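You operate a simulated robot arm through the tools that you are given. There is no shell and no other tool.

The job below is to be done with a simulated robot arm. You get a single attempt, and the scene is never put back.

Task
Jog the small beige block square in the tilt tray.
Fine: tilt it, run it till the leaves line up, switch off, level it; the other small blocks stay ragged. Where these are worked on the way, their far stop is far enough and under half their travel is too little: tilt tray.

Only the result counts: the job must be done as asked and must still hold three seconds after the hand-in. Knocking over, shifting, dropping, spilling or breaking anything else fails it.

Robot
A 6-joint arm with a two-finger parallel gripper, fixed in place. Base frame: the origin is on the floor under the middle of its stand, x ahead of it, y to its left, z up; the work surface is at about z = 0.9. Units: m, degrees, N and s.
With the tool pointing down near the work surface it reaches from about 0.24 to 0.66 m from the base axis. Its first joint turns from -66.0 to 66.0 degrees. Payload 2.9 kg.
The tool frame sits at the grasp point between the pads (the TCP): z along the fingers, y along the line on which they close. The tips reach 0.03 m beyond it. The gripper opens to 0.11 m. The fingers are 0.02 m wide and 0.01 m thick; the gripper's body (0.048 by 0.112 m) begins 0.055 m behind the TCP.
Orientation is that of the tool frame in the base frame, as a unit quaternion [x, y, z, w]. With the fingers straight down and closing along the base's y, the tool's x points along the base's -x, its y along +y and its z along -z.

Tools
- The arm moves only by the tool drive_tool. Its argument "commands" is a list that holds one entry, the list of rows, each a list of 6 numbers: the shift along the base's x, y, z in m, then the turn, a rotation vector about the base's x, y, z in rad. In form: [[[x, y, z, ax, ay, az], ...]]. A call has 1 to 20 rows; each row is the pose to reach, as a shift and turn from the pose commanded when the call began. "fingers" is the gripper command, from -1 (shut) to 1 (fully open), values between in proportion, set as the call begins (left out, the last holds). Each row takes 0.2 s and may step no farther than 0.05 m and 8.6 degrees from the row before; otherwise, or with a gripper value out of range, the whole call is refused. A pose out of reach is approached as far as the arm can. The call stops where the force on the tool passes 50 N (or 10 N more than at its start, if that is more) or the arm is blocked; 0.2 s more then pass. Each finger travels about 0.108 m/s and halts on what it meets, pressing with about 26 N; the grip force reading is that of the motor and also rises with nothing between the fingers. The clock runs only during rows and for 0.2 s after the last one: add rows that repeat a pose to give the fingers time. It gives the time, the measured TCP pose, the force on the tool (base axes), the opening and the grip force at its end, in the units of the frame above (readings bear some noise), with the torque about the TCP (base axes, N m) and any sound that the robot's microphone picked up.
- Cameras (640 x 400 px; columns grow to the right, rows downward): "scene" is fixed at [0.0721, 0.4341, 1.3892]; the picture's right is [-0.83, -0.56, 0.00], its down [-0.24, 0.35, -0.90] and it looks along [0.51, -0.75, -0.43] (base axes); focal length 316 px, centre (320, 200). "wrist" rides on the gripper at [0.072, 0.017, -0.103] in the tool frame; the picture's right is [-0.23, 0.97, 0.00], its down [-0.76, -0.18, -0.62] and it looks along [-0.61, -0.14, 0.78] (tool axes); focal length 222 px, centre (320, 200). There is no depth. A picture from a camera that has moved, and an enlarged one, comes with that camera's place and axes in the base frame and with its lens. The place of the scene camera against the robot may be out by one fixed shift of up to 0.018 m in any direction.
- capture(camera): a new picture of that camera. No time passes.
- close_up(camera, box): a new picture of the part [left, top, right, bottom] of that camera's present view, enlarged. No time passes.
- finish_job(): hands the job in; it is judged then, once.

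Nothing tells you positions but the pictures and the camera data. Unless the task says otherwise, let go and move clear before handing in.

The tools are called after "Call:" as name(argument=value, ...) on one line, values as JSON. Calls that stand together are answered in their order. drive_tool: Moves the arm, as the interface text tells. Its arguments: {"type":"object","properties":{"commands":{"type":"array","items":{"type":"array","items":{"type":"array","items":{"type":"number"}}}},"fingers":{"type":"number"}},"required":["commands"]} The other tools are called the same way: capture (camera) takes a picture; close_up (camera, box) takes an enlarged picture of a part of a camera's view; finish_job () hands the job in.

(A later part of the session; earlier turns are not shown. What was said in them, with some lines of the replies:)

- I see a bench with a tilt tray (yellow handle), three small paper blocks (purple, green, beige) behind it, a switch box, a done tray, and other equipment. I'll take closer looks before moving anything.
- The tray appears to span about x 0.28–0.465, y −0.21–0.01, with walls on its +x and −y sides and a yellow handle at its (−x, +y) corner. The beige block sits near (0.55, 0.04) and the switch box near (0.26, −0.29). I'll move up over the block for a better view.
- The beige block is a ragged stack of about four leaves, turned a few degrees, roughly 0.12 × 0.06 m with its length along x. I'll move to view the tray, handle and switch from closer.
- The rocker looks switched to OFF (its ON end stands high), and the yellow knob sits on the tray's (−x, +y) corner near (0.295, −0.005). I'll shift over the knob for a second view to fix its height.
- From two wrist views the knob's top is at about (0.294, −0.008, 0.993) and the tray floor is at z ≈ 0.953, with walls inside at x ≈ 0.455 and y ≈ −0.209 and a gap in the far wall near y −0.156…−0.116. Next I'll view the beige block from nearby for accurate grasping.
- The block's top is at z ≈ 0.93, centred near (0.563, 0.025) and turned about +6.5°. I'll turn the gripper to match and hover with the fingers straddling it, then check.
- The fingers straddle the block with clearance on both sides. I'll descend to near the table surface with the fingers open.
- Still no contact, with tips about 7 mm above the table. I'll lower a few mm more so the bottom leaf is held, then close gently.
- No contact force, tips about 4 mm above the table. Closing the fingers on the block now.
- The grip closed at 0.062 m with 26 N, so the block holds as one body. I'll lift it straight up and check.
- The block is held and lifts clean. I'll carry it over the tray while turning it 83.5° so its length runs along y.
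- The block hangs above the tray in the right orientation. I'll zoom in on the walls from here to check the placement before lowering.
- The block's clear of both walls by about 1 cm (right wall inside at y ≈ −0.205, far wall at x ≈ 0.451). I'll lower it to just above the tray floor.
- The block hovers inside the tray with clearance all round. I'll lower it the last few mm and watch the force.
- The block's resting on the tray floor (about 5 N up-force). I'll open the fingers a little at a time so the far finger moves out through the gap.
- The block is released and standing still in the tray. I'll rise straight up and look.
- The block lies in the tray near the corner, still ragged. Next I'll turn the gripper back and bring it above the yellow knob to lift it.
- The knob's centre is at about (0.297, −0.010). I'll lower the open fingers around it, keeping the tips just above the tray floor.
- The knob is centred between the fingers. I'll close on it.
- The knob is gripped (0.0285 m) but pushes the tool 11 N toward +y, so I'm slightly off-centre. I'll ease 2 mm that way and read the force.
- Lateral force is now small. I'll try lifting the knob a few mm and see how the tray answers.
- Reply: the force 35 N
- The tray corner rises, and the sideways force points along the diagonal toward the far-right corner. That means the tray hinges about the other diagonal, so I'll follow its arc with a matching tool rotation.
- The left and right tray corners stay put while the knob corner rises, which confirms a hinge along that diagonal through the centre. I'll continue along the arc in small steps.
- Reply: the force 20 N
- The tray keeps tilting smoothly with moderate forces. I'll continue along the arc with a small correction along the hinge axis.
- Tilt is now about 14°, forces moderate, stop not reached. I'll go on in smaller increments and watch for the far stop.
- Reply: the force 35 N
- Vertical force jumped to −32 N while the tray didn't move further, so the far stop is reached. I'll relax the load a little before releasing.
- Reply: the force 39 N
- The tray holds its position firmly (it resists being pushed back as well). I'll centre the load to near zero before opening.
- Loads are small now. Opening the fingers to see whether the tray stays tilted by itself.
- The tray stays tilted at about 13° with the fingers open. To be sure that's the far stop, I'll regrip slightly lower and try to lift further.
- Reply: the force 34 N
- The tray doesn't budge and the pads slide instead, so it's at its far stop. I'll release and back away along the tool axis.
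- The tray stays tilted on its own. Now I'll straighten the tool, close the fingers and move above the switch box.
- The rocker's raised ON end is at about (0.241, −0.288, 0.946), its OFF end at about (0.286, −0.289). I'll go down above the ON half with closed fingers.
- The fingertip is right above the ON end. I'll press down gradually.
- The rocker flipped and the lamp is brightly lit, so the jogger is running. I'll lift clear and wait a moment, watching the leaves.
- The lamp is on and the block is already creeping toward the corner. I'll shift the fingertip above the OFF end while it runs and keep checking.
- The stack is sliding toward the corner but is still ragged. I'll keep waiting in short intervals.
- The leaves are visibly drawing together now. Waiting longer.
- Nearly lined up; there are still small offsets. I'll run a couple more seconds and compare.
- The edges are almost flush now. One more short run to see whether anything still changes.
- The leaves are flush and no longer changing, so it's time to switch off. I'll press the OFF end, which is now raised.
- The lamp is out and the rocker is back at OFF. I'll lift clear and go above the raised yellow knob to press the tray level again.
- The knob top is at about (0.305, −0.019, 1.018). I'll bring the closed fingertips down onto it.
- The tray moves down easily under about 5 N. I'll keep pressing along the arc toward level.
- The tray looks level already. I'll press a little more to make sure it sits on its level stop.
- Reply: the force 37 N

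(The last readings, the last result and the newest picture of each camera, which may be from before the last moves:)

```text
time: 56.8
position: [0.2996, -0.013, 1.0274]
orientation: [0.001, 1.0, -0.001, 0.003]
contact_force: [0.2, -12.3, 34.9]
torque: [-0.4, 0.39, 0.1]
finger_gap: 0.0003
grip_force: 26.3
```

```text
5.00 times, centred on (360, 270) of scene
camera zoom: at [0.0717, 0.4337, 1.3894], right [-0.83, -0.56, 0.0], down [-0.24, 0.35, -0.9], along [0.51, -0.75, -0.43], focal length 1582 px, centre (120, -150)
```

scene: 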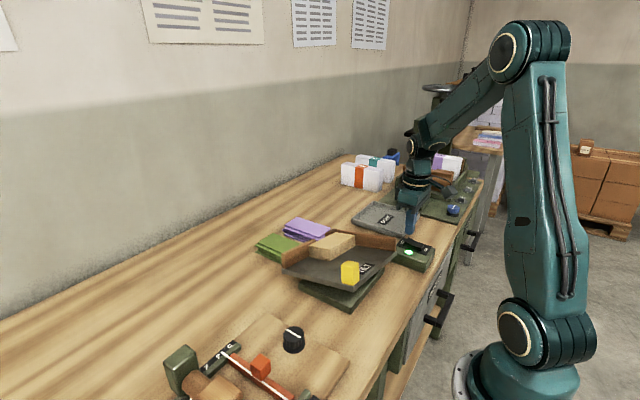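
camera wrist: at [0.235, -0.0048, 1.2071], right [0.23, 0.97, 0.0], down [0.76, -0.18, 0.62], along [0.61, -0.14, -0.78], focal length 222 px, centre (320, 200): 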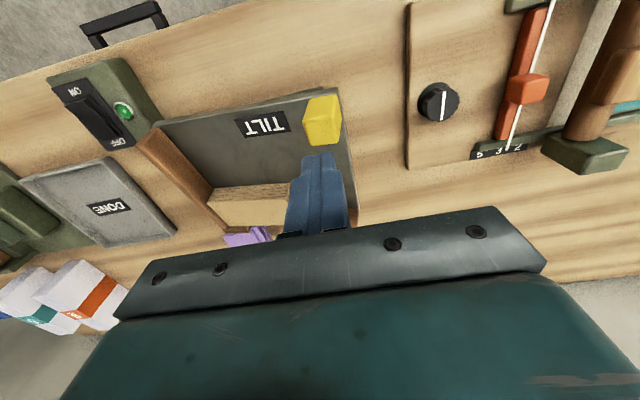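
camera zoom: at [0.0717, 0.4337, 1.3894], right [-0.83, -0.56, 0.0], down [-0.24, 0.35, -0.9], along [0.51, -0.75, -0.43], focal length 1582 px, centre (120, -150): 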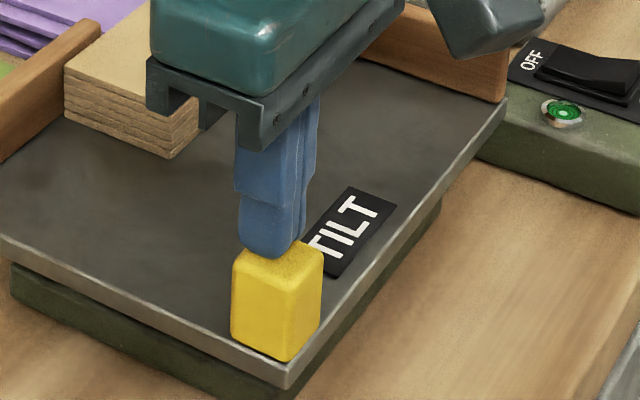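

The force rose to 35 N with no further movement, so the tray rests on its level stop. I'll lift off and move the arm clear.

Call:
drive_tool(commands=[[[0, 0, 0.005, 0, 0, 0], [0, 0, 0.03, 0, 0, 0], [0, 0, 0.07, 0, 0, 0], [0, 0, 0.11, 0, 0, 0], [0.01, 0, 0.15, 0, 0, 0], [0.03, -0.03, 0.19, 0, 0, 0], [0.05, -0.07, 0.22, 0, 0, 0], [0.05, -0.11, 0.24, 0, 0, 0], [0.05, -0.15, 0.25, 0, 0, 0], [0.05, -0.15, 0.25, 0, 0, 0]]], fingers=-1)

Call:
capture(camera="scene")

Call:
close_up(camera="scene", box=[200, 180, 460, 340])

Call:
close_up(camera="scene", box=[310, 220, 370, 265])

Call:
capture(camera="wrist")

Call:
close_up(camera="scene", box=[330, 230, 390, 310])

```text
refused: row 6 steps farther than a row can; nothing moved
```

```text
taken
```

scene: 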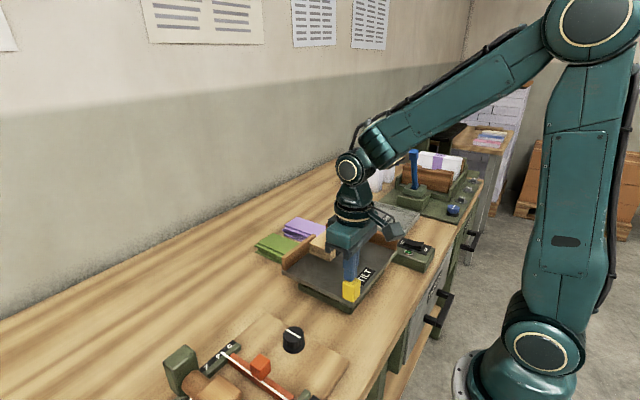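

```text
2.46 times, centred on (330, 260) of scene
camera zoom: at [0.0717, 0.4337, 1.3894], right [-0.83, -0.56, 0.0], down [-0.24, 0.35, -0.9], along [0.51, -0.75, -0.43], focal length 779 px, centre (295, 52)
```

zoom: 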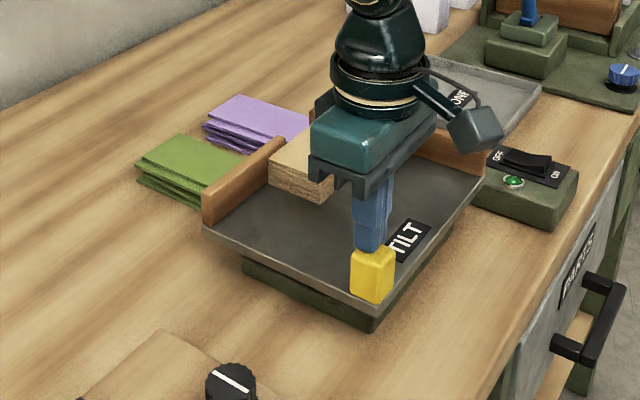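

```text
8.89 times, centred on (340, 242) of scene
camera zoom: at [0.0717, 0.4337, 1.3894], right [-0.83, -0.56, 0.0], down [-0.24, 0.35, -0.9], along [0.51, -0.75, -0.43], focal length 2813 px, centre (142, -178)
```

zoom: 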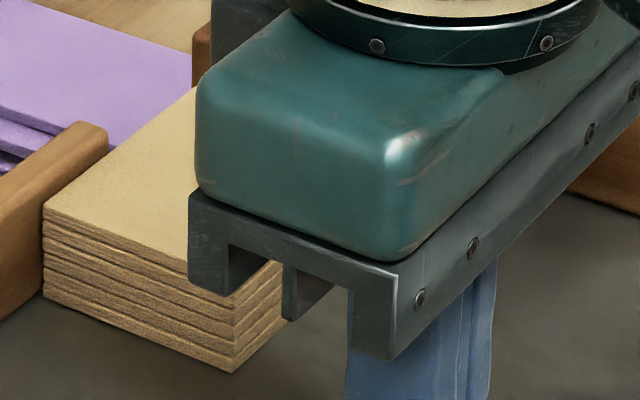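

```text
taken
camera wrist: at [0.2262, 0.0051, 1.1292], right [0.23, 0.97, 0.0], down [0.76, -0.18, 0.63], along [0.61, -0.14, -0.78], focal length 222 px, centre (320, 200)
```

wrist: 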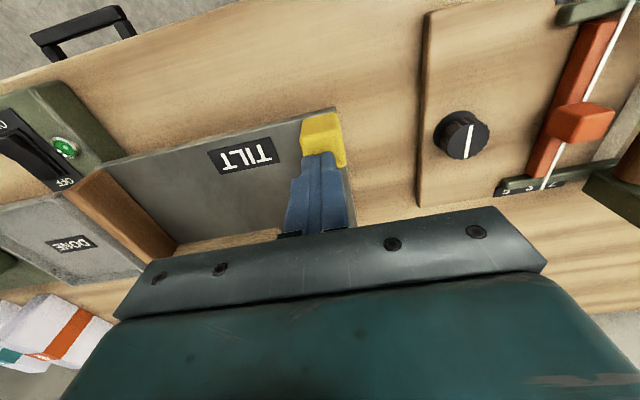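

```text
5.00 times, centred on (360, 270) of scene
camera zoom: at [0.0717, 0.4337, 1.3894], right [-0.83, -0.56, 0.0], down [-0.24, 0.35, -0.9], along [0.51, -0.75, -0.43], focal length 1582 px, centre (120, -150)
```

zoom: 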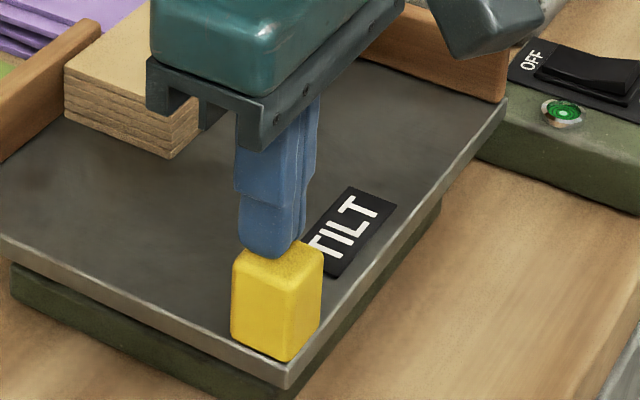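

That move was refused because one step was too long, so the arm is still on the knob with the tray level. I'll repeat the retreat with shorter steps.

Call:
drive_tool(commands=[[[0, 0, 0.005, 0, 0, 0], [0, 0, 0.03, 0, 0, 0], [0, 0, 0.065, 0, 0, 0], [0, 0, 0.1, 0, 0, 0], [0, 0, 0.14, 0, 0, 0], [0, 0, 0.18, 0, 0, 0], [0.01, -0.03, 0.2, 0, 0, 0], [0.02, -0.065, 0.22, 0, 0, 0], [0.03, -0.1, 0.235, 0, 0, 0], [0.04, -0.14, 0.245, 0, 0, 0], [0.05, -0.16, 0.25, 0, 0, 0], [0.05, -0.16, 0.25, 0, 0, 0]]], fingers=-1)

Call:
capture(camera="scene")

Call:
close_up(camera="scene", box=[200, 180, 460, 340])

Call:
close_up(camera="scene", box=[310, 220, 370, 265])

Call:
close_up(camera="scene", box=[330, 230, 390, 310])

Call:
capture(camera="wrist")

```text
time: 59.4
position: [0.3474, -0.1725, 1.277]
orientation: [0.001, 1.0, 0.001, -0.001]
contact_force: [-0.1, 0.6, -0.5]
torque: [-0.03, -0.01, 0.0]
finger_gap: 0.0002
grip_force: 25.7
```

```text
taken
```

scene: 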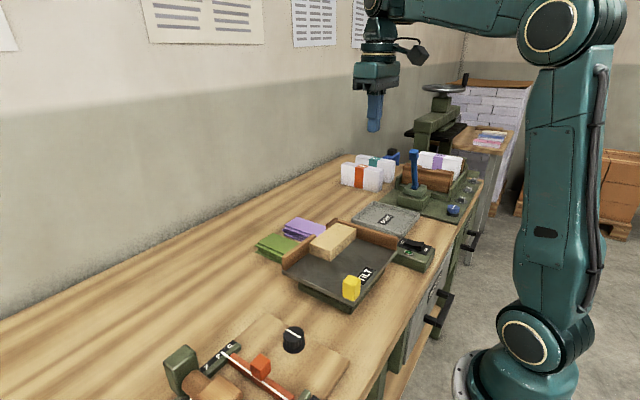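

```text
2.46 times, centred on (330, 260) of scene
camera zoom: at [0.0721, 0.434, 1.3892], right [-0.83, -0.56, 0.0], down [-0.24, 0.35, -0.9], along [0.51, -0.75, -0.43], focal length 779 px, centre (295, 52)
```

zoom: 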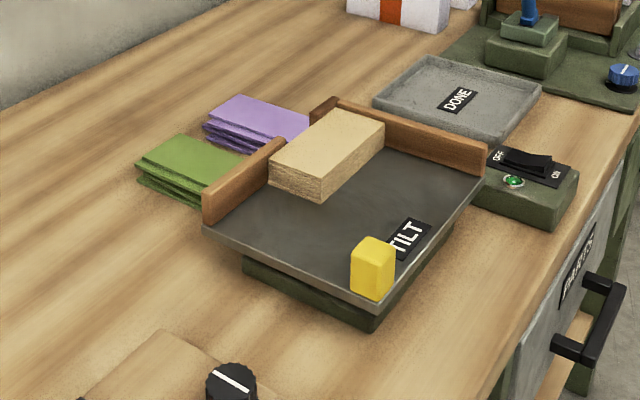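

```text
8.89 times, centred on (340, 242) of scene
camera zoom: at [0.0721, 0.434, 1.3892], right [-0.83, -0.56, 0.0], down [-0.24, 0.35, -0.9], along [0.51, -0.75, -0.43], focal length 2813 px, centre (142, -178)
```

zoom: 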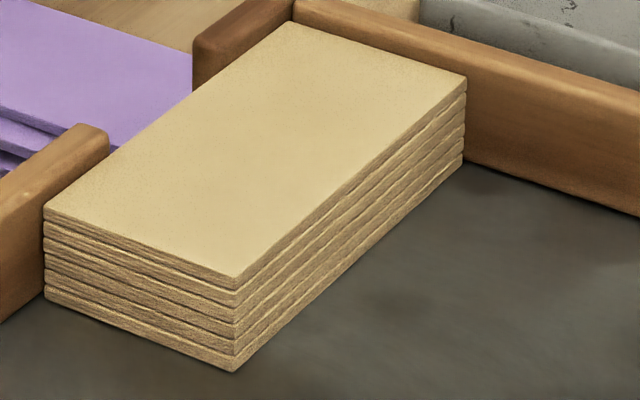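

```text
5.00 times, centred on (360, 270) of scene
camera zoom: at [0.0721, 0.434, 1.3892], right [-0.83, -0.56, 0.0], down [-0.24, 0.35, -0.9], along [0.51, -0.75, -0.43], focal length 1582 px, centre (120, -150)
```

zoom: 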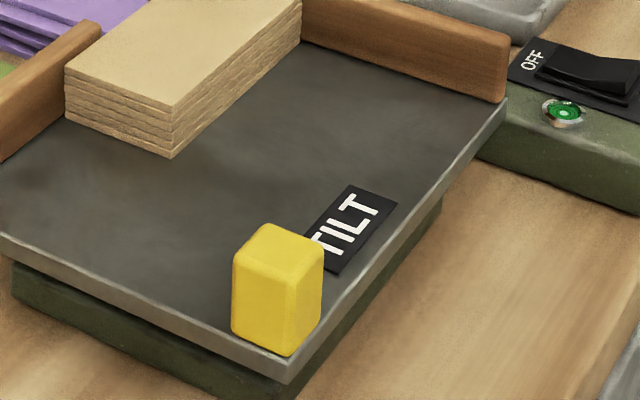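

```text
taken
camera wrist: at [0.2743, -0.1546, 1.378], right [0.23, 0.97, 0.0], down [0.76, -0.18, 0.62], along [0.61, -0.14, -0.78], focal length 222 px, centre (320, 200)
```

wrist: 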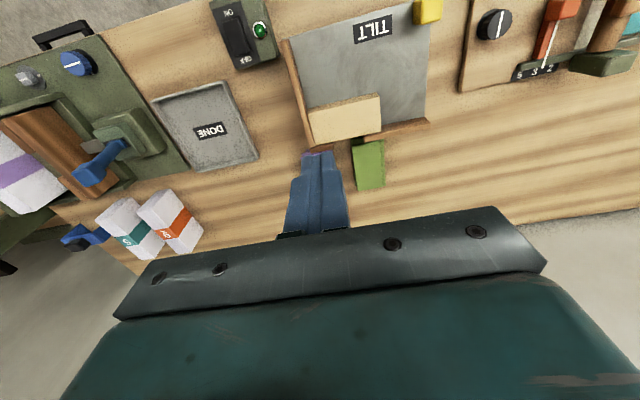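

The block is square in the corner and the switch is off. The knob looks perhaps a millimetre higher than at the start, so I'll check more closely whether the tray is fully level.

Call:
close_up(camera="scene", box=[330, 200, 450, 320])

Call:
close_up(camera="scene", box=[300, 180, 440, 310])

Call:
close_up(camera="wrist", box=[180, 0, 480, 220])

```text
3.33 times, centred on (390, 260) of scene
camera zoom: at [0.0721, 0.434, 1.3892], right [-0.83, -0.56, 0.0], down [-0.24, 0.35, -0.9], along [0.51, -0.75, -0.43], focal length 1055 px, centre (87, 0)
```

zoom: 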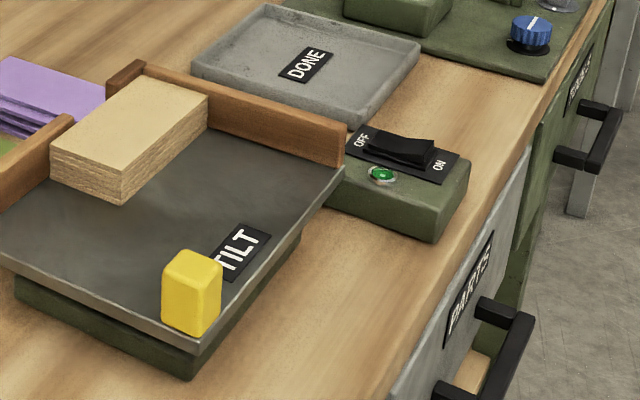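

```text
3.08 times, centred on (370, 245) of scene
camera zoom: at [0.0721, 0.434, 1.3892], right [-0.83, -0.56, 0.0], down [-0.24, 0.35, -0.9], along [0.51, -0.75, -0.43], focal length 974 px, centre (166, 62)
```

zoom: 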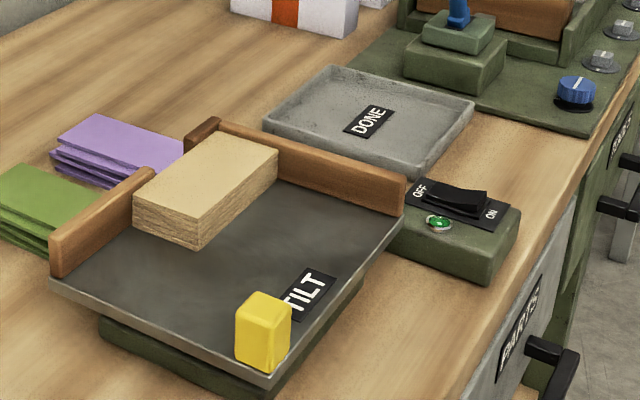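

```text
1.82 times, centred on (330, 110) of wrist
camera zoom: at [0.2743, -0.1546, 1.378], right [0.23, 0.97, 0.0], down [0.76, -0.18, 0.62], along [0.61, -0.14, -0.78], focal length 404 px, centre (302, 364)
```

zoom: 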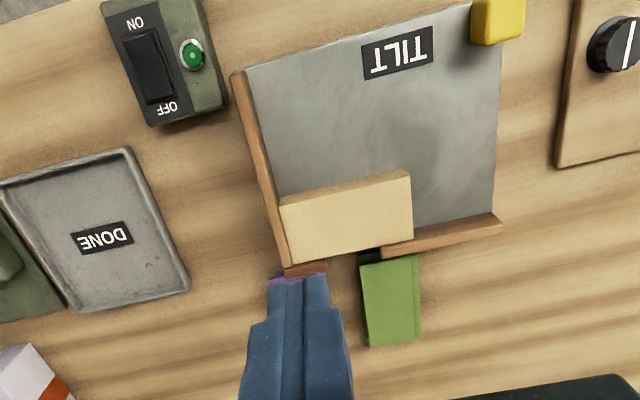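

Call:
drive_tool(commands=[[[0, 0, 0, 0, 0, 0], [0, 0, 0, 0, 0, 0], [0, 0, 0, 0, 0, 0], [0, 0, 0, 0, 0, 0], [0, 0, 0, 0, 0, 0], [0, 0, 0, 0, 0, 0], [0, 0, 0, 0, 0, 0], [0, 0, 0, 0, 0, 0], [0, 0, 0, 0, 0, 0], [0, 0, 0, 0, 0, 0], [0, 0, 0, 0, 0, 0], [0, 0, 0, 0, 0, 0], [0, 0, 0, 0, 0, 0], [0, 0, 0, 0, 0, 0], [0, 0, 0, 0, 0, 0]]], fingers=-1)

Call:
close_up(camera="scene", box=[330, 230, 390, 310])

Call:
close_up(camera="scene", box=[340, 265, 380, 310])

```text
time: 62.6
position: [0.3479, -0.1719, 1.2753]
orientation: [-0.001, 1.0, 0.0, 0.0]
contact_force: [-0.3, -0.2, 0.4]
torque: [-0.01, -0.02, -0.02]
finger_gap: 0.0
grip_force: 26.1
```

```text
5.00 times, centred on (360, 270) of scene
camera zoom: at [0.0721, 0.4341, 1.3892], right [-0.83, -0.56, 0.0], down [-0.24, 0.35, -0.9], along [0.51, -0.75, -0.43], focal length 1582 px, centre (120, -150)
```

zoom: 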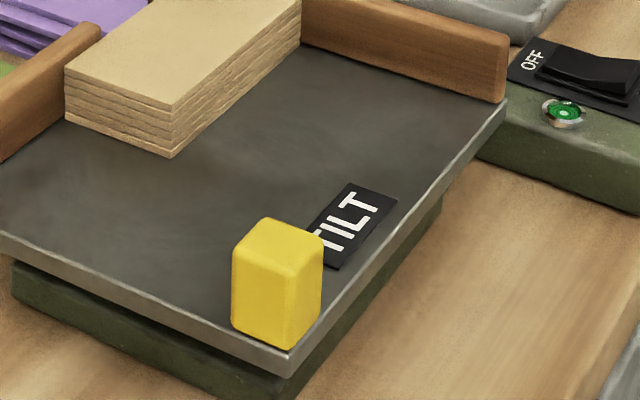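

```text
8.89 times, centred on (360, 288) of scene
camera zoom: at [0.0721, 0.4341, 1.3892], right [-0.83, -0.56, 0.0], down [-0.24, 0.35, -0.9], along [0.51, -0.75, -0.43], focal length 2813 px, centre (-36, -578)
```

zoom: 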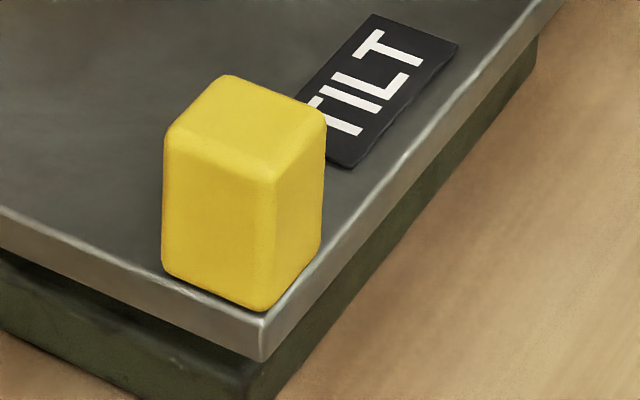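

The tray is slowly creeping upward at the knob, because the block's weight in the far corner tips it. It would not stay level, so I'll move the squared block within the tray to the knob side of the hinge line and then press the tray level. First I'll view the block and wall gap from above.

Call:
drive_tool(commands=[[[0.006, 0.003, -0.013, 0, 0, 0.13], [0.012, 0.006, -0.026, 0, 0, 0.26], [0.018, 0.009, -0.039, 0, 0, 0.39], [0.024, 0.012, -0.052, 0, 0, 0.52], [0.03, 0.015, -0.065, 0, 0, 0.65], [0.036, 0.018, -0.078, 0, 0, 0.78], [0.042, 0.021, -0.091, 0, 0, 0.91], [0.048, 0.024, -0.104, 0, 0, 1.04], [0.054, 0.027, -0.117, 0, 0, 1.17], [0.06, 0.03, -0.13, 0, 0, 1.3], [0.066, 0.033, -0.143, 0, 0, 1.43], [0.0725, 0.036, -0.156, 0, 0, 1.571], [0.0725, 0.036, -0.156, 0, 0, 1.571]]], fingers=0.5)

Call:
capture(camera="wrist")

Call:
close_up(camera="wrist", box=[200, 0, 440, 150])

Call:
close_up(camera="scene", box=[330, 230, 390, 310])

```text
time: 65.4
position: [0.4207, -0.1366, 1.1202]
orientation: [-0.707, 0.707, -0.001, 0.001]
contact_force: [-0.8, -0.4, 0.8]
torque: [-0.03, -0.02, -0.02]
finger_gap: 0.0823
grip_force: 0.1
```

```text
taken
camera wrist: at [0.4034, -0.2076, 1.2215], right [-0.97, 0.23, 0.0], down [0.18, 0.76, 0.62], along [0.14, 0.61, -0.78], focal length 222 px, centre (320, 200)
```

wrist: 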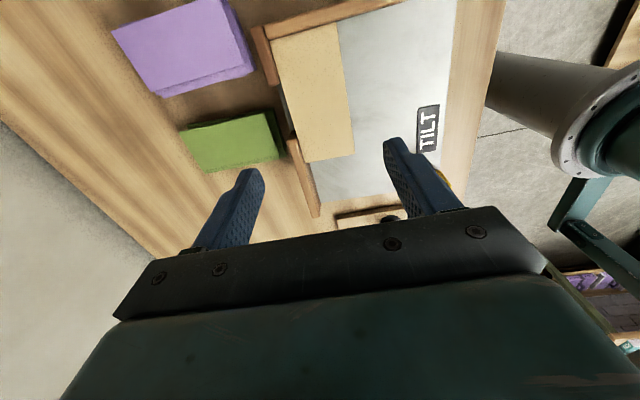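

```text
2.67 times, centred on (320, 75) of wrist
camera zoom: at [0.4034, -0.2076, 1.2215], right [-0.97, 0.23, 0.0], down [0.18, 0.76, 0.62], along [0.14, 0.61, -0.78], focal length 592 px, centre (320, 533)
```

zoom: 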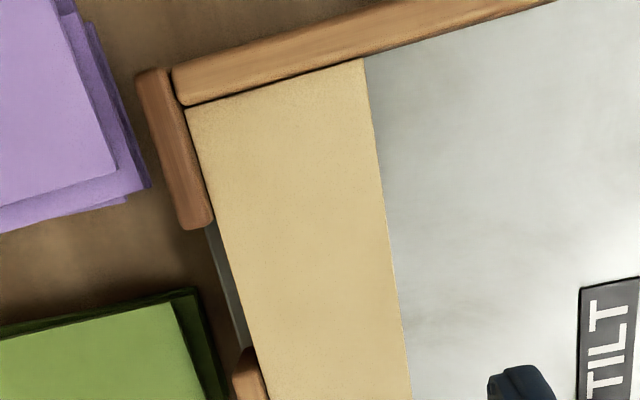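

```text
5.00 times, centred on (360, 270) of scene
camera zoom: at [0.0721, 0.4341, 1.3892], right [-0.83, -0.56, 0.0], down [-0.24, 0.35, -0.9], along [0.51, -0.75, -0.43], focal length 1582 px, centre (120, -150)
```

zoom: 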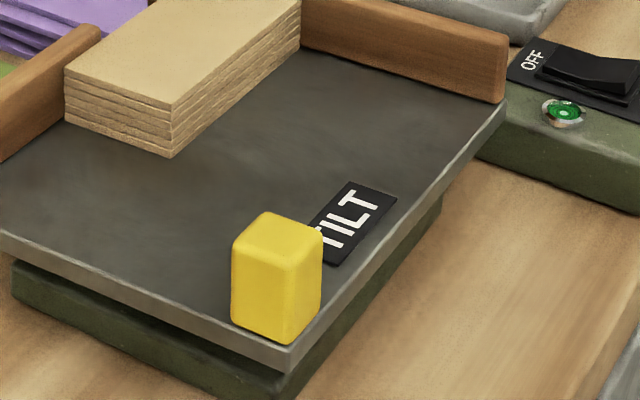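

The block is tight in the corner, centred at about (0.420, −0.144), and the wall gap spans y ≈ −0.171…−0.124. I'll descend with one finger in the gap and the other inside the tray.

Call:
drive_tool(commands=[[[0, -0.01, 0, 0, 0, 0], [0, -0.01, -0.04, 0, 0, 0], [0, -0.01, -0.08, 0, 0, 0], [0, -0.01, -0.1, 0, 0, 0], [0, -0.01, -0.1, 0, 0, 0]]], fingers=0.5)

Call:
capture(camera="wrist")

Call:
close_up(camera="scene", box=[290, 180, 390, 270])

```text
time: 66.6
position: [0.4221, -0.1466, 1.0203]
orientation: [-0.707, 0.707, 0.0, 0.0]
contact_force: [-0.3, -0.4, -0.8]
torque: [-0.02, 0.0, -0.02]
finger_gap: 0.0824
grip_force: 0.1
```

```text
taken
camera wrist: at [0.4037, -0.218, 1.1224], right [-0.97, 0.23, 0.0], down [0.18, 0.76, 0.62], along [0.14, 0.61, -0.78], focal length 222 px, centre (320, 200)
```

wrist: 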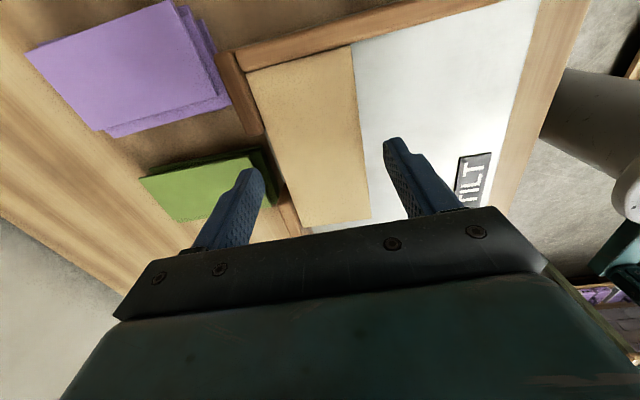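

```text
4.44 times, centred on (340, 225) of scene
camera zoom: at [0.0721, 0.4341, 1.3892], right [-0.83, -0.56, 0.0], down [-0.24, 0.35, -0.9], along [0.51, -0.75, -0.43], focal length 1406 px, centre (231, 89)
```

zoom: 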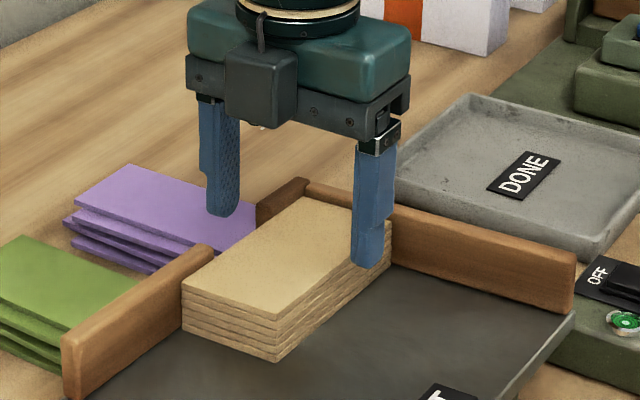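

Both fingers line up with the block and the gap. Descending the rest of the way.

Call:
drive_tool(commands=[[[-0.001, 0, -0.012, 0, 0, 0], [-0.001, 0, -0.022, 0, 0, 0], [-0.001, 0, -0.03, 0, 0, 0], [-0.001, 0, -0.03, 0, 0, 0]]], fingers=0.5)

Call:
close_up(camera="scene", box=[290, 180, 390, 270])

```text
time: 67.6
position: [0.4185, -0.1458, 0.9904]
orientation: [-0.707, 0.707, 0.0, 0.0]
contact_force: [-0.1, 0.5, 0.3]
torque: [0.0, 0.02, 0.0]
finger_gap: 0.0822
grip_force: 0.1
```

```text
4.44 times, centred on (340, 225) of scene
camera zoom: at [0.0721, 0.4341, 1.3892], right [-0.83, -0.56, 0.0], down [-0.24, 0.35, -0.9], along [0.51, -0.75, -0.43], focal length 1406 px, centre (231, 89)
```

zoom: 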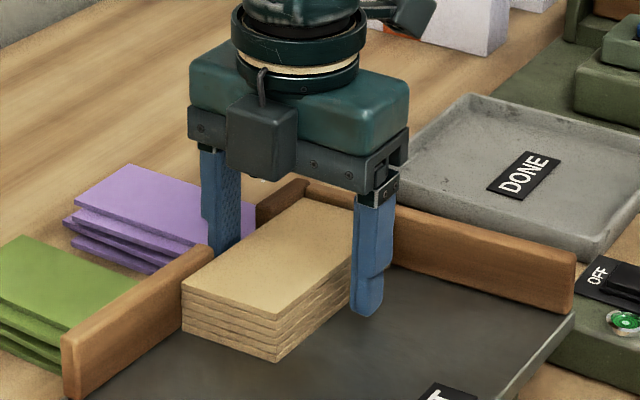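

Both fingers are beside the block with no contact force. Closing on it now.

Call:
drive_tool(commands=[[[0, 0, 0, 0, 0, 0], [0, 0, 0, 0, 0, 0], [0, 0, 0, 0, 0, 0]]], fingers=-1)

Call:
close_up(camera="scene", box=[290, 180, 390, 270])

```text
time: 68.4
position: [0.4189, -0.1462, 0.9911]
orientation: [0.707, -0.707, 0.001, 0.0]
contact_force: [1.6, 0.3, -0.3]
torque: [0.0, 0.03, -0.05]
finger_gap: 0.0619
grip_force: 26.8
```

```text
4.44 times, centred on (340, 225) of scene
camera zoom: at [0.0721, 0.4341, 1.3892], right [-0.83, -0.56, 0.0], down [-0.24, 0.35, -0.9], along [0.51, -0.75, -0.43], focal length 1406 px, centre (231, 89)
```

zoom: 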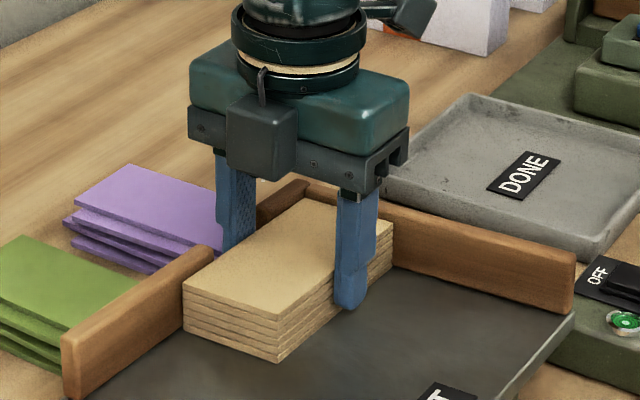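

The block is gripped square at 0.062 m. I'll lift it, move it toward the knob side and hover over the tray floor.

Call:
drive_tool(commands=[[[-0.002, 0.002, 0.006, 0, 0, 0], [-0.004, 0.004, 0.02, 0, 0, 0], [-0.004, 0.004, 0.045, 0, 0, 0], [-0.004, 0.004, 0.065, 0, 0, 0], [-0.03, 0.025, 0.068, 0, 0, 0], [-0.055, 0.045, 0.068, 0, 0, 0], [-0.071, 0.056, 0.068, 0, 0, 0], [-0.071, 0.056, 0.05, 0, 0, 0], [-0.071, 0.056, 0.03, 0, 0, 0], [-0.071, 0.056, 0.012, 0, 0, 0], [-0.071, 0.056, 0.012, 0, 0, 0]]], fingers=-1)

Call:
close_up(camera="scene", box=[280, 180, 440, 310])

Call:
capture(camera="wrist")

```text
time: 70.8
position: [0.3485, -0.0895, 1.0008]
orientation: [-0.707, 0.708, 0.0, -0.001]
contact_force: [-0.9, 0.0, -1.3]
torque: [-0.01, -0.02, -0.02]
finger_gap: 0.0621
grip_force: 26.0
```

```text
3.08 times, centred on (360, 245) of scene
camera zoom: at [0.0721, 0.4341, 1.3892], right [-0.83, -0.56, 0.0], down [-0.24, 0.35, -0.9], along [0.51, -0.75, -0.43], focal length 974 px, centre (197, 62)
```

zoom: 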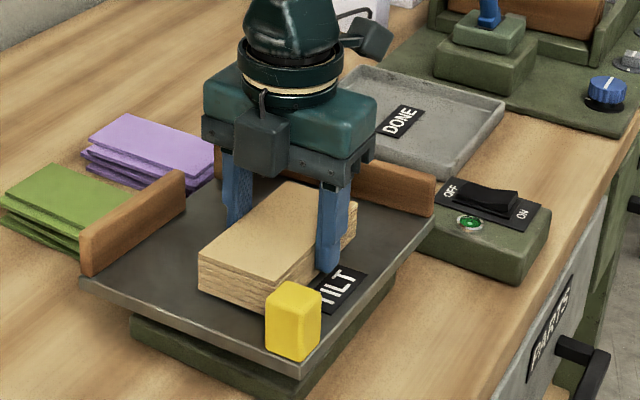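

```text
taken
camera wrist: at [0.3316, -0.1611, 1.103], right [-0.97, 0.23, 0.0], down [0.18, 0.76, 0.62], along [0.14, 0.61, -0.78], focal length 222 px, centre (320, 200)
```

wrist: 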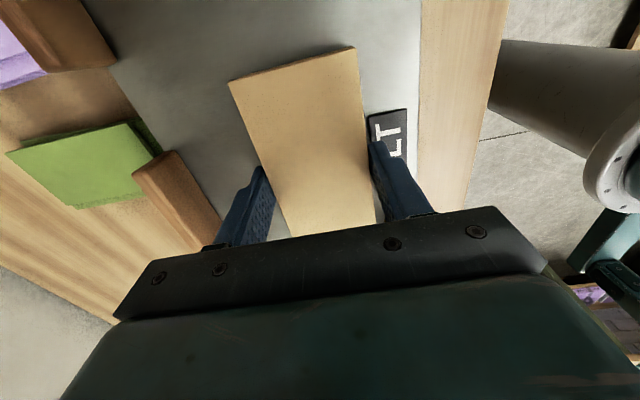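

The block hovers just above the tray beside the knob, clear of it. Lowering the last few mm with force watch.

Call:
drive_tool(commands=[[[0, 0, -0.0015, 0, 0, 0], [0, 0, -0.003, 0, 0, 0], [0, 0, -0.003, 0, 0, 0]]], fingers=-1)

```text
time: 71.6
position: [0.3489, -0.0894, 0.9984]
orientation: [-0.707, 0.707, 0.0, 0.0]
contact_force: [-0.2, -0.3, -1.6]
torque: [0.03, 0.02, 0.02]
finger_gap: 0.0618
grip_force: 25.4
```

Call:
drive_tool(commands=[[[0, 0, -0.0015, 0, 0, 0], [0, 0, -0.003, 0, 0, 0], [0, 0, -0.003, 0, 0, 0]]], fingers=-1)

```text
time: 72.4
position: [0.3492, -0.09, 0.9958]
orientation: [0.707, -0.707, 0.001, -0.001]
contact_force: [-3.8, 1.2, 23.1]
torque: [-0.33, 0.74, 0.03]
finger_gap: 0.0623
grip_force: 26.0
```

The block has touched down (23 N). I'll ease off slightly and then open.

Call:
drive_tool(commands=[[[0, 0, 0.0008, 0, 0, 0], [0, 0, 0.0008, 0, 0, 0]]], fingers=-1)

Call:
drive_tool(commands=[[[0, 0, 0, 0, 0, 0], [0, 0, 0, 0, 0, 0]]], fingers=0.4)

Call:
close_up(camera="scene", box=[280, 180, 440, 310])

```text
time: 73.0
position: [0.3492, -0.0895, 0.9963]
orientation: [0.708, -0.707, 0.0, 0.001]
contact_force: [1.3, 0.2, 4.4]
torque: [-0.23, 0.13, 0.04]
finger_gap: 0.0622
grip_force: 26.0
```

```text
time: 73.6
position: [0.3485, -0.0891, 0.9976]
orientation: [0.707, -0.707, 0.0, 0.0]
contact_force: [-0.4, 0.9, -0.2]
torque: [-0.02, 0.0, -0.02]
finger_gap: 0.0772
grip_force: 0.2
```

```text
3.08 times, centred on (360, 245) of scene
camera zoom: at [0.0721, 0.4341, 1.3892], right [-0.83, -0.56, 0.0], down [-0.24, 0.35, -0.9], along [0.51, -0.75, -0.43], focal length 974 px, centre (197, 62)
```

zoom: 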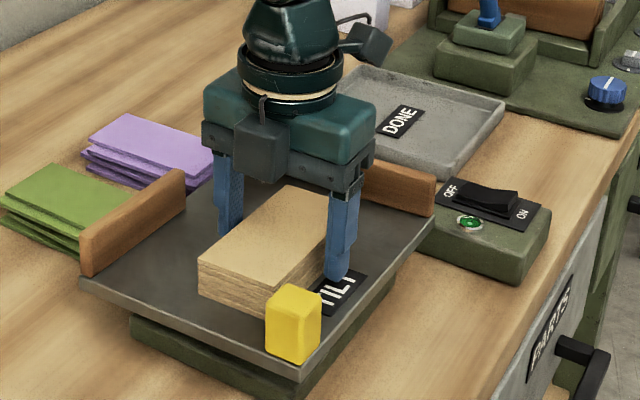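

Released, the block sits square on the tray floor. I'll rise, close the fingers and press the knob down to the level stop again.

Call:
drive_tool(commands=[[[0, 0, 0.02, 0, 0, 0], [0, 0, 0.06, 0, 0, 0], [0, 0, 0.1, 0, 0, 0], [0, 0, 0.1, 0, 0, 0]]], fingers=0.4)

Call:
drive_tool(commands=[[[-0.02, 0.03, 0, 0, 0, 0], [-0.04, 0.06, 0, 0, 0, 0], [-0.053, 0.079, 0, 0, 0, 0], [-0.053, 0.079, -0.03, 0, 0, 0], [-0.053, 0.079, -0.05, 0, 0, 0], [-0.053, 0.079, -0.05, 0, 0, 0]]], fingers=-1)

Call:
capture(camera="wrist")

Call:
close_up(camera="scene", box=[280, 180, 440, 310])

Call:
close_up(camera="scene", box=[330, 230, 390, 310])

```text
time: 74.6
position: [0.3477, -0.0897, 1.0979]
orientation: [-0.707, 0.707, 0.0, 0.0]
contact_force: [1.1, -0.4, 0.6]
torque: [-0.01, 0.0, -0.03]
finger_gap: 0.0771
grip_force: 0.1
```

```text
time: 76.0
position: [0.2952, -0.0107, 1.0464]
orientation: [-0.707, 0.707, 0.0, 0.0]
contact_force: [-0.4, -0.9, -0.3]
torque: [0.02, 0.03, 0.01]
finger_gap: 0.0
grip_force: 25.8
```

```text
taken
camera wrist: at [0.2782, -0.083, 1.1491], right [-0.97, 0.23, 0.0], down [0.18, 0.76, 0.62], along [0.14, 0.61, -0.78], focal length 222 px, centre (320, 200)
```

wrist: 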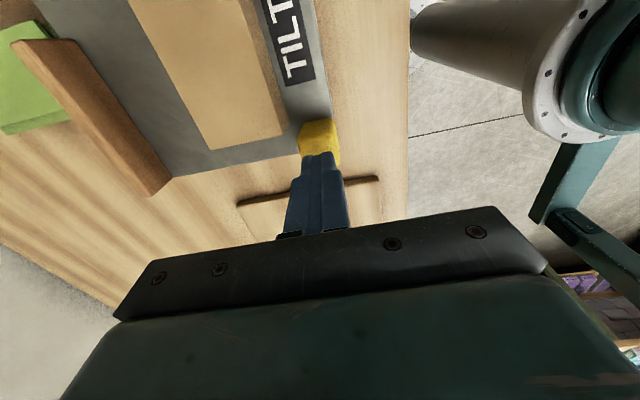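

```text
3.08 times, centred on (360, 245) of scene
camera zoom: at [0.0721, 0.4341, 1.3892], right [-0.83, -0.56, 0.0], down [-0.24, 0.35, -0.9], along [0.51, -0.75, -0.43], focal length 974 px, centre (197, 62)
```

zoom: 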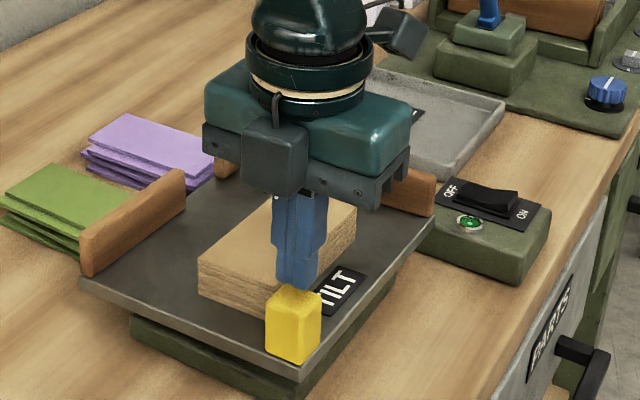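

```text
5.00 times, centred on (360, 270) of scene
camera zoom: at [0.0721, 0.4341, 1.3892], right [-0.83, -0.56, 0.0], down [-0.24, 0.35, -0.9], along [0.51, -0.75, -0.43], focal length 1582 px, centre (120, -150)
```

zoom: 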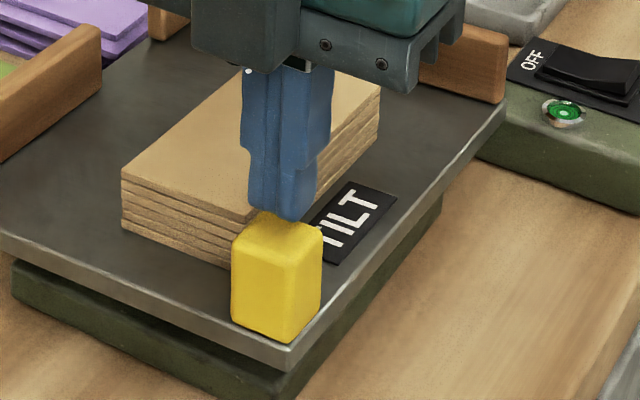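

The fingertips are just above the knob. Pressing it down to the level stop.

Call:
drive_tool(commands=[[[0, 0, -0.008, 0, 0, 0], [-0.0005, 0.0006, -0.013, 0, 0, 0], [-0.001, 0.0012, -0.017, 0, 0, 0], [-0.001, 0.0015, -0.02, 0, 0, 0], [-0.001, 0.0015, -0.02, 0, 0, 0]]], fingers=-1)

Call:
close_up(camera="scene", box=[330, 230, 390, 310])

```text
time: 77.2
position: [0.2948, -0.0072, 1.0284]
orientation: [0.708, -0.706, 0.001, -0.001]
contact_force: [-13.0, 5.6, 31.7]
torque: [-0.07, 0.37, -0.13]
finger_gap: 0.0
grip_force: 26.6
```

```text
5.00 times, centred on (360, 270) of scene
camera zoom: at [0.0714, 0.4342, 1.3892], right [-0.83, -0.56, 0.0], down [-0.24, 0.35, -0.9], along [0.51, -0.75, -0.43], focal length 1582 px, centre (120, -150)
```

zoom: 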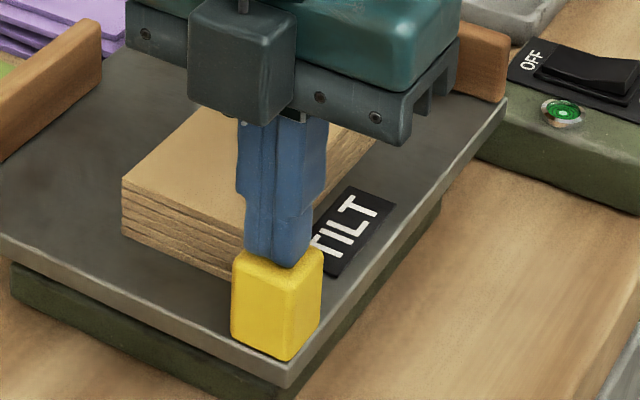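

The tray is at its level stop again (32 N). I'll lift straight off and then watch whether it stays level.

Call:
drive_tool(commands=[[[0, 0, 0.005, 0, 0, 0], [0, 0, 0.03, 0, 0, 0], [0, 0, 0.07, 0, 0, 0], [0, 0, 0.11, 0, 0, 0], [0, 0, 0.15, 0, 0, 0], [0, 0, 0.15, 0, 0, 0]]], fingers=-1)

Call:
close_up(camera="scene", box=[330, 230, 390, 310])

Call:
drive_tool(commands=[[[0.01, -0.03, 0.02, 0, 0, 0], [0.02, -0.065, 0.04, 0, 0, 0], [0.03, -0.1, 0.06, 0, 0, 0], [0.04, -0.14, 0.075, 0, 0, 0], [0.05, -0.16, 0.09, 0, 0, 0], [0.05, -0.16, 0.09, 0, 0, 0], [0.05, -0.16, 0.09, 0, 0, 0], [0.05, -0.16, 0.09, 0, 0, 0], [0.05, -0.16, 0.09, 0, 0, 0], [0.05, -0.16, 0.09, 0, 0, 0], [0.05, -0.16, 0.09, 0, 0, 0], [0.05, -0.16, 0.09, 0, 0, 0], [0.05, -0.16, 0.09, 0, 0, 0], [0.05, -0.16, 0.09, 0, 0, 0], [0.05, -0.16, 0.09, 0, 0, 0], [0.05, -0.16, 0.09, 0, 0, 0], [0.05, -0.16, 0.09, 0, 0, 0], [0.05, -0.16, 0.09, 0, 0, 0]]], fingers=-1)

Call:
close_up(camera="scene", box=[330, 230, 390, 310])

Call:
capture(camera="scene")

```text
time: 78.6
position: [0.297, -0.0082, 1.179]
orientation: [-0.707, 0.707, 0.0, 0.0]
contact_force: [-0.6, 0.1, 0.1]
torque: [0.02, 0.0, 0.03]
finger_gap: 0.0002
grip_force: 26.6
```

```text
5.00 times, centred on (360, 270) of scene
camera zoom: at [0.0721, 0.4341, 1.3892], right [-0.83, -0.56, 0.0], down [-0.24, 0.35, -0.9], along [0.51, -0.75, -0.43], focal length 1582 px, centre (120, -150)
```

zoom: 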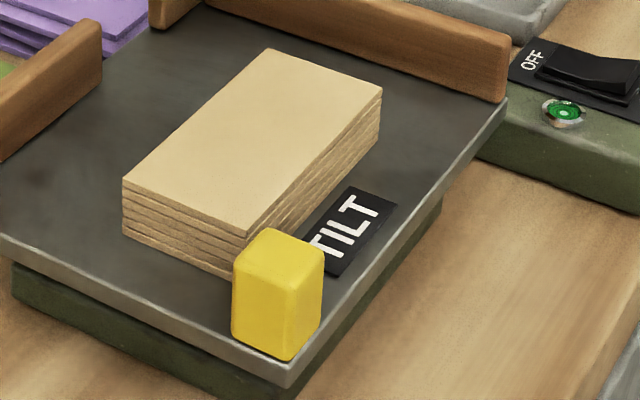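

```text
time: 82.4
position: [0.3454, -0.1691, 1.2696]
orientation: [-0.707, 0.707, 0.0, 0.0]
contact_force: [-0.7, 0.0, 0.3]
torque: [-0.03, 0.03, 0.0]
finger_gap: 0.0
grip_force: 26.0
```

```text
5.00 times, centred on (360, 270) of scene
camera zoom: at [0.0721, 0.4341, 1.3892], right [-0.83, -0.56, 0.0], down [-0.24, 0.35, -0.9], along [0.51, -0.75, -0.43], focal length 1582 px, centre (120, -150)
```

zoom: 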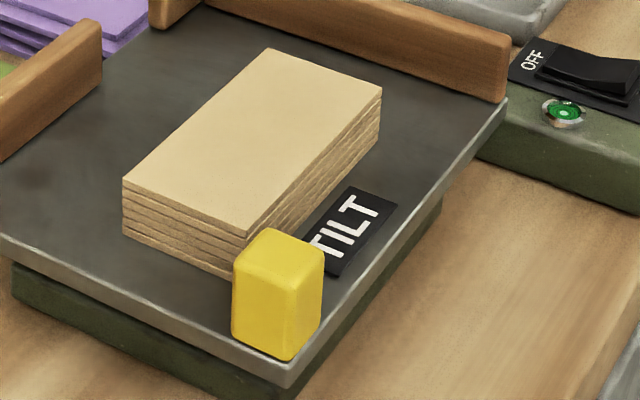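

```text
taken
```

scene: 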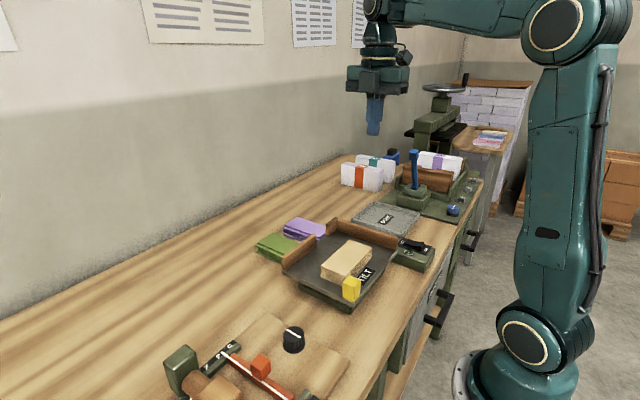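

The tray now holds exactly level after four seconds with the block still square. One last check of the neighbouring blocks, the switch and the stack before handing in.

Call:
close_up(camera="scene", box=[200, 180, 460, 340])

Call:
close_up(camera="scene", box=[315, 230, 385, 285])

Call:
capture(camera="wrist")

```text
2.46 times, centred on (330, 260) of scene
camera zoom: at [0.0721, 0.4341, 1.3892], right [-0.83, -0.56, 0.0], down [-0.24, 0.35, -0.9], along [0.51, -0.75, -0.43], focal length 779 px, centre (295, 52)
```

zoom: 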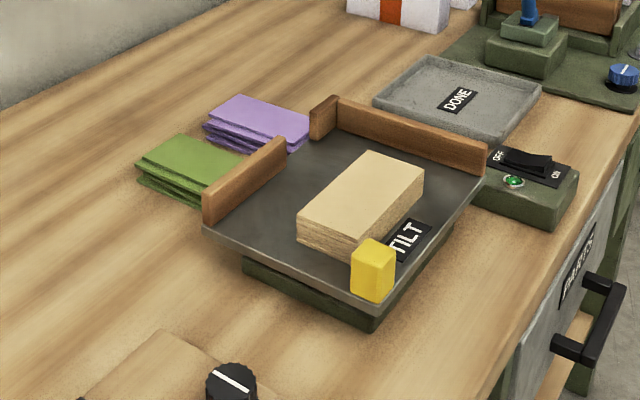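

```text
7.27 times, centred on (350, 258) of scene
camera zoom: at [0.0721, 0.4341, 1.3892], right [-0.83, -0.56, 0.0], down [-0.24, 0.35, -0.9], along [0.51, -0.75, -0.43], focal length 2302 px, centre (102, -218)
```

zoom: 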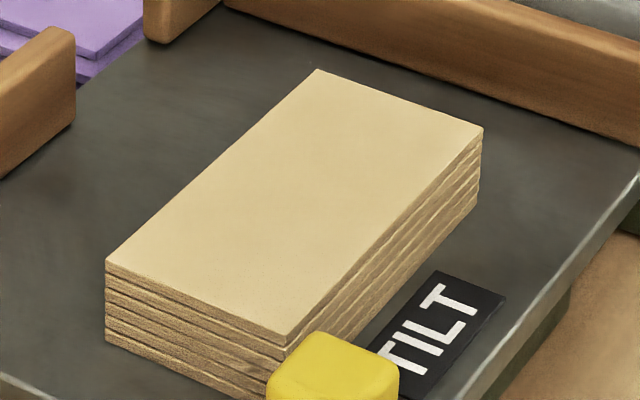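

```text
taken
camera wrist: at [0.3284, -0.2398, 1.3711], right [-0.97, 0.23, 0.0], down [0.18, 0.76, 0.62], along [0.14, 0.61, -0.78], focal length 222 px, centre (320, 200)
```

wrist: 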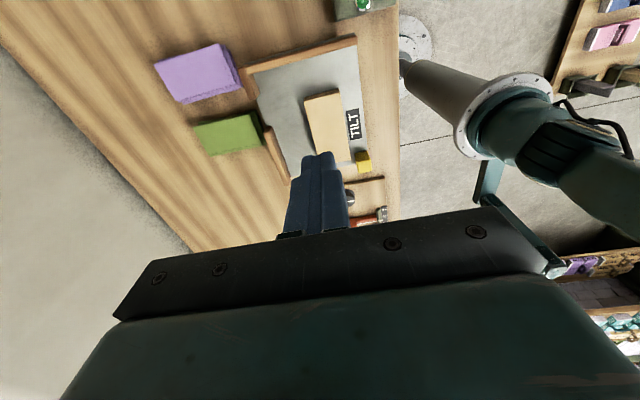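

The beige block's leaves are flush, the tray is level and holding, and the switch is off with its lamp dark. The purple and green blocks are untouched and still ragged, and the arm is clear, so I'm handing in.

Call:
finish_job()

```text
The job is handed in.
```

The beige block is jogged square and sitting in the tilt tray, and I've handed the job in. No verdict came back.

- **Jogging:** I tilted the tray to its far stop, switched it on and ran it for about ten seconds until the leaves were flush and had stopped moving.
- **Shut-down:** I switched it off (the lamp is dark) and pressed the tray back to its level stop.
- **Block moved within the tray:** With the block in the far corner, its weight slowly tipped the tray up again. I picked the squared block up, set it down on the knob side of the tray and pressed the tray level once more. It then held level for about four seconds before I handed in. So the block is no longer against the corner walls.
- **Everything else:** The purple and green blocks were not touched and are still ragged. The arm is clear of the bench.
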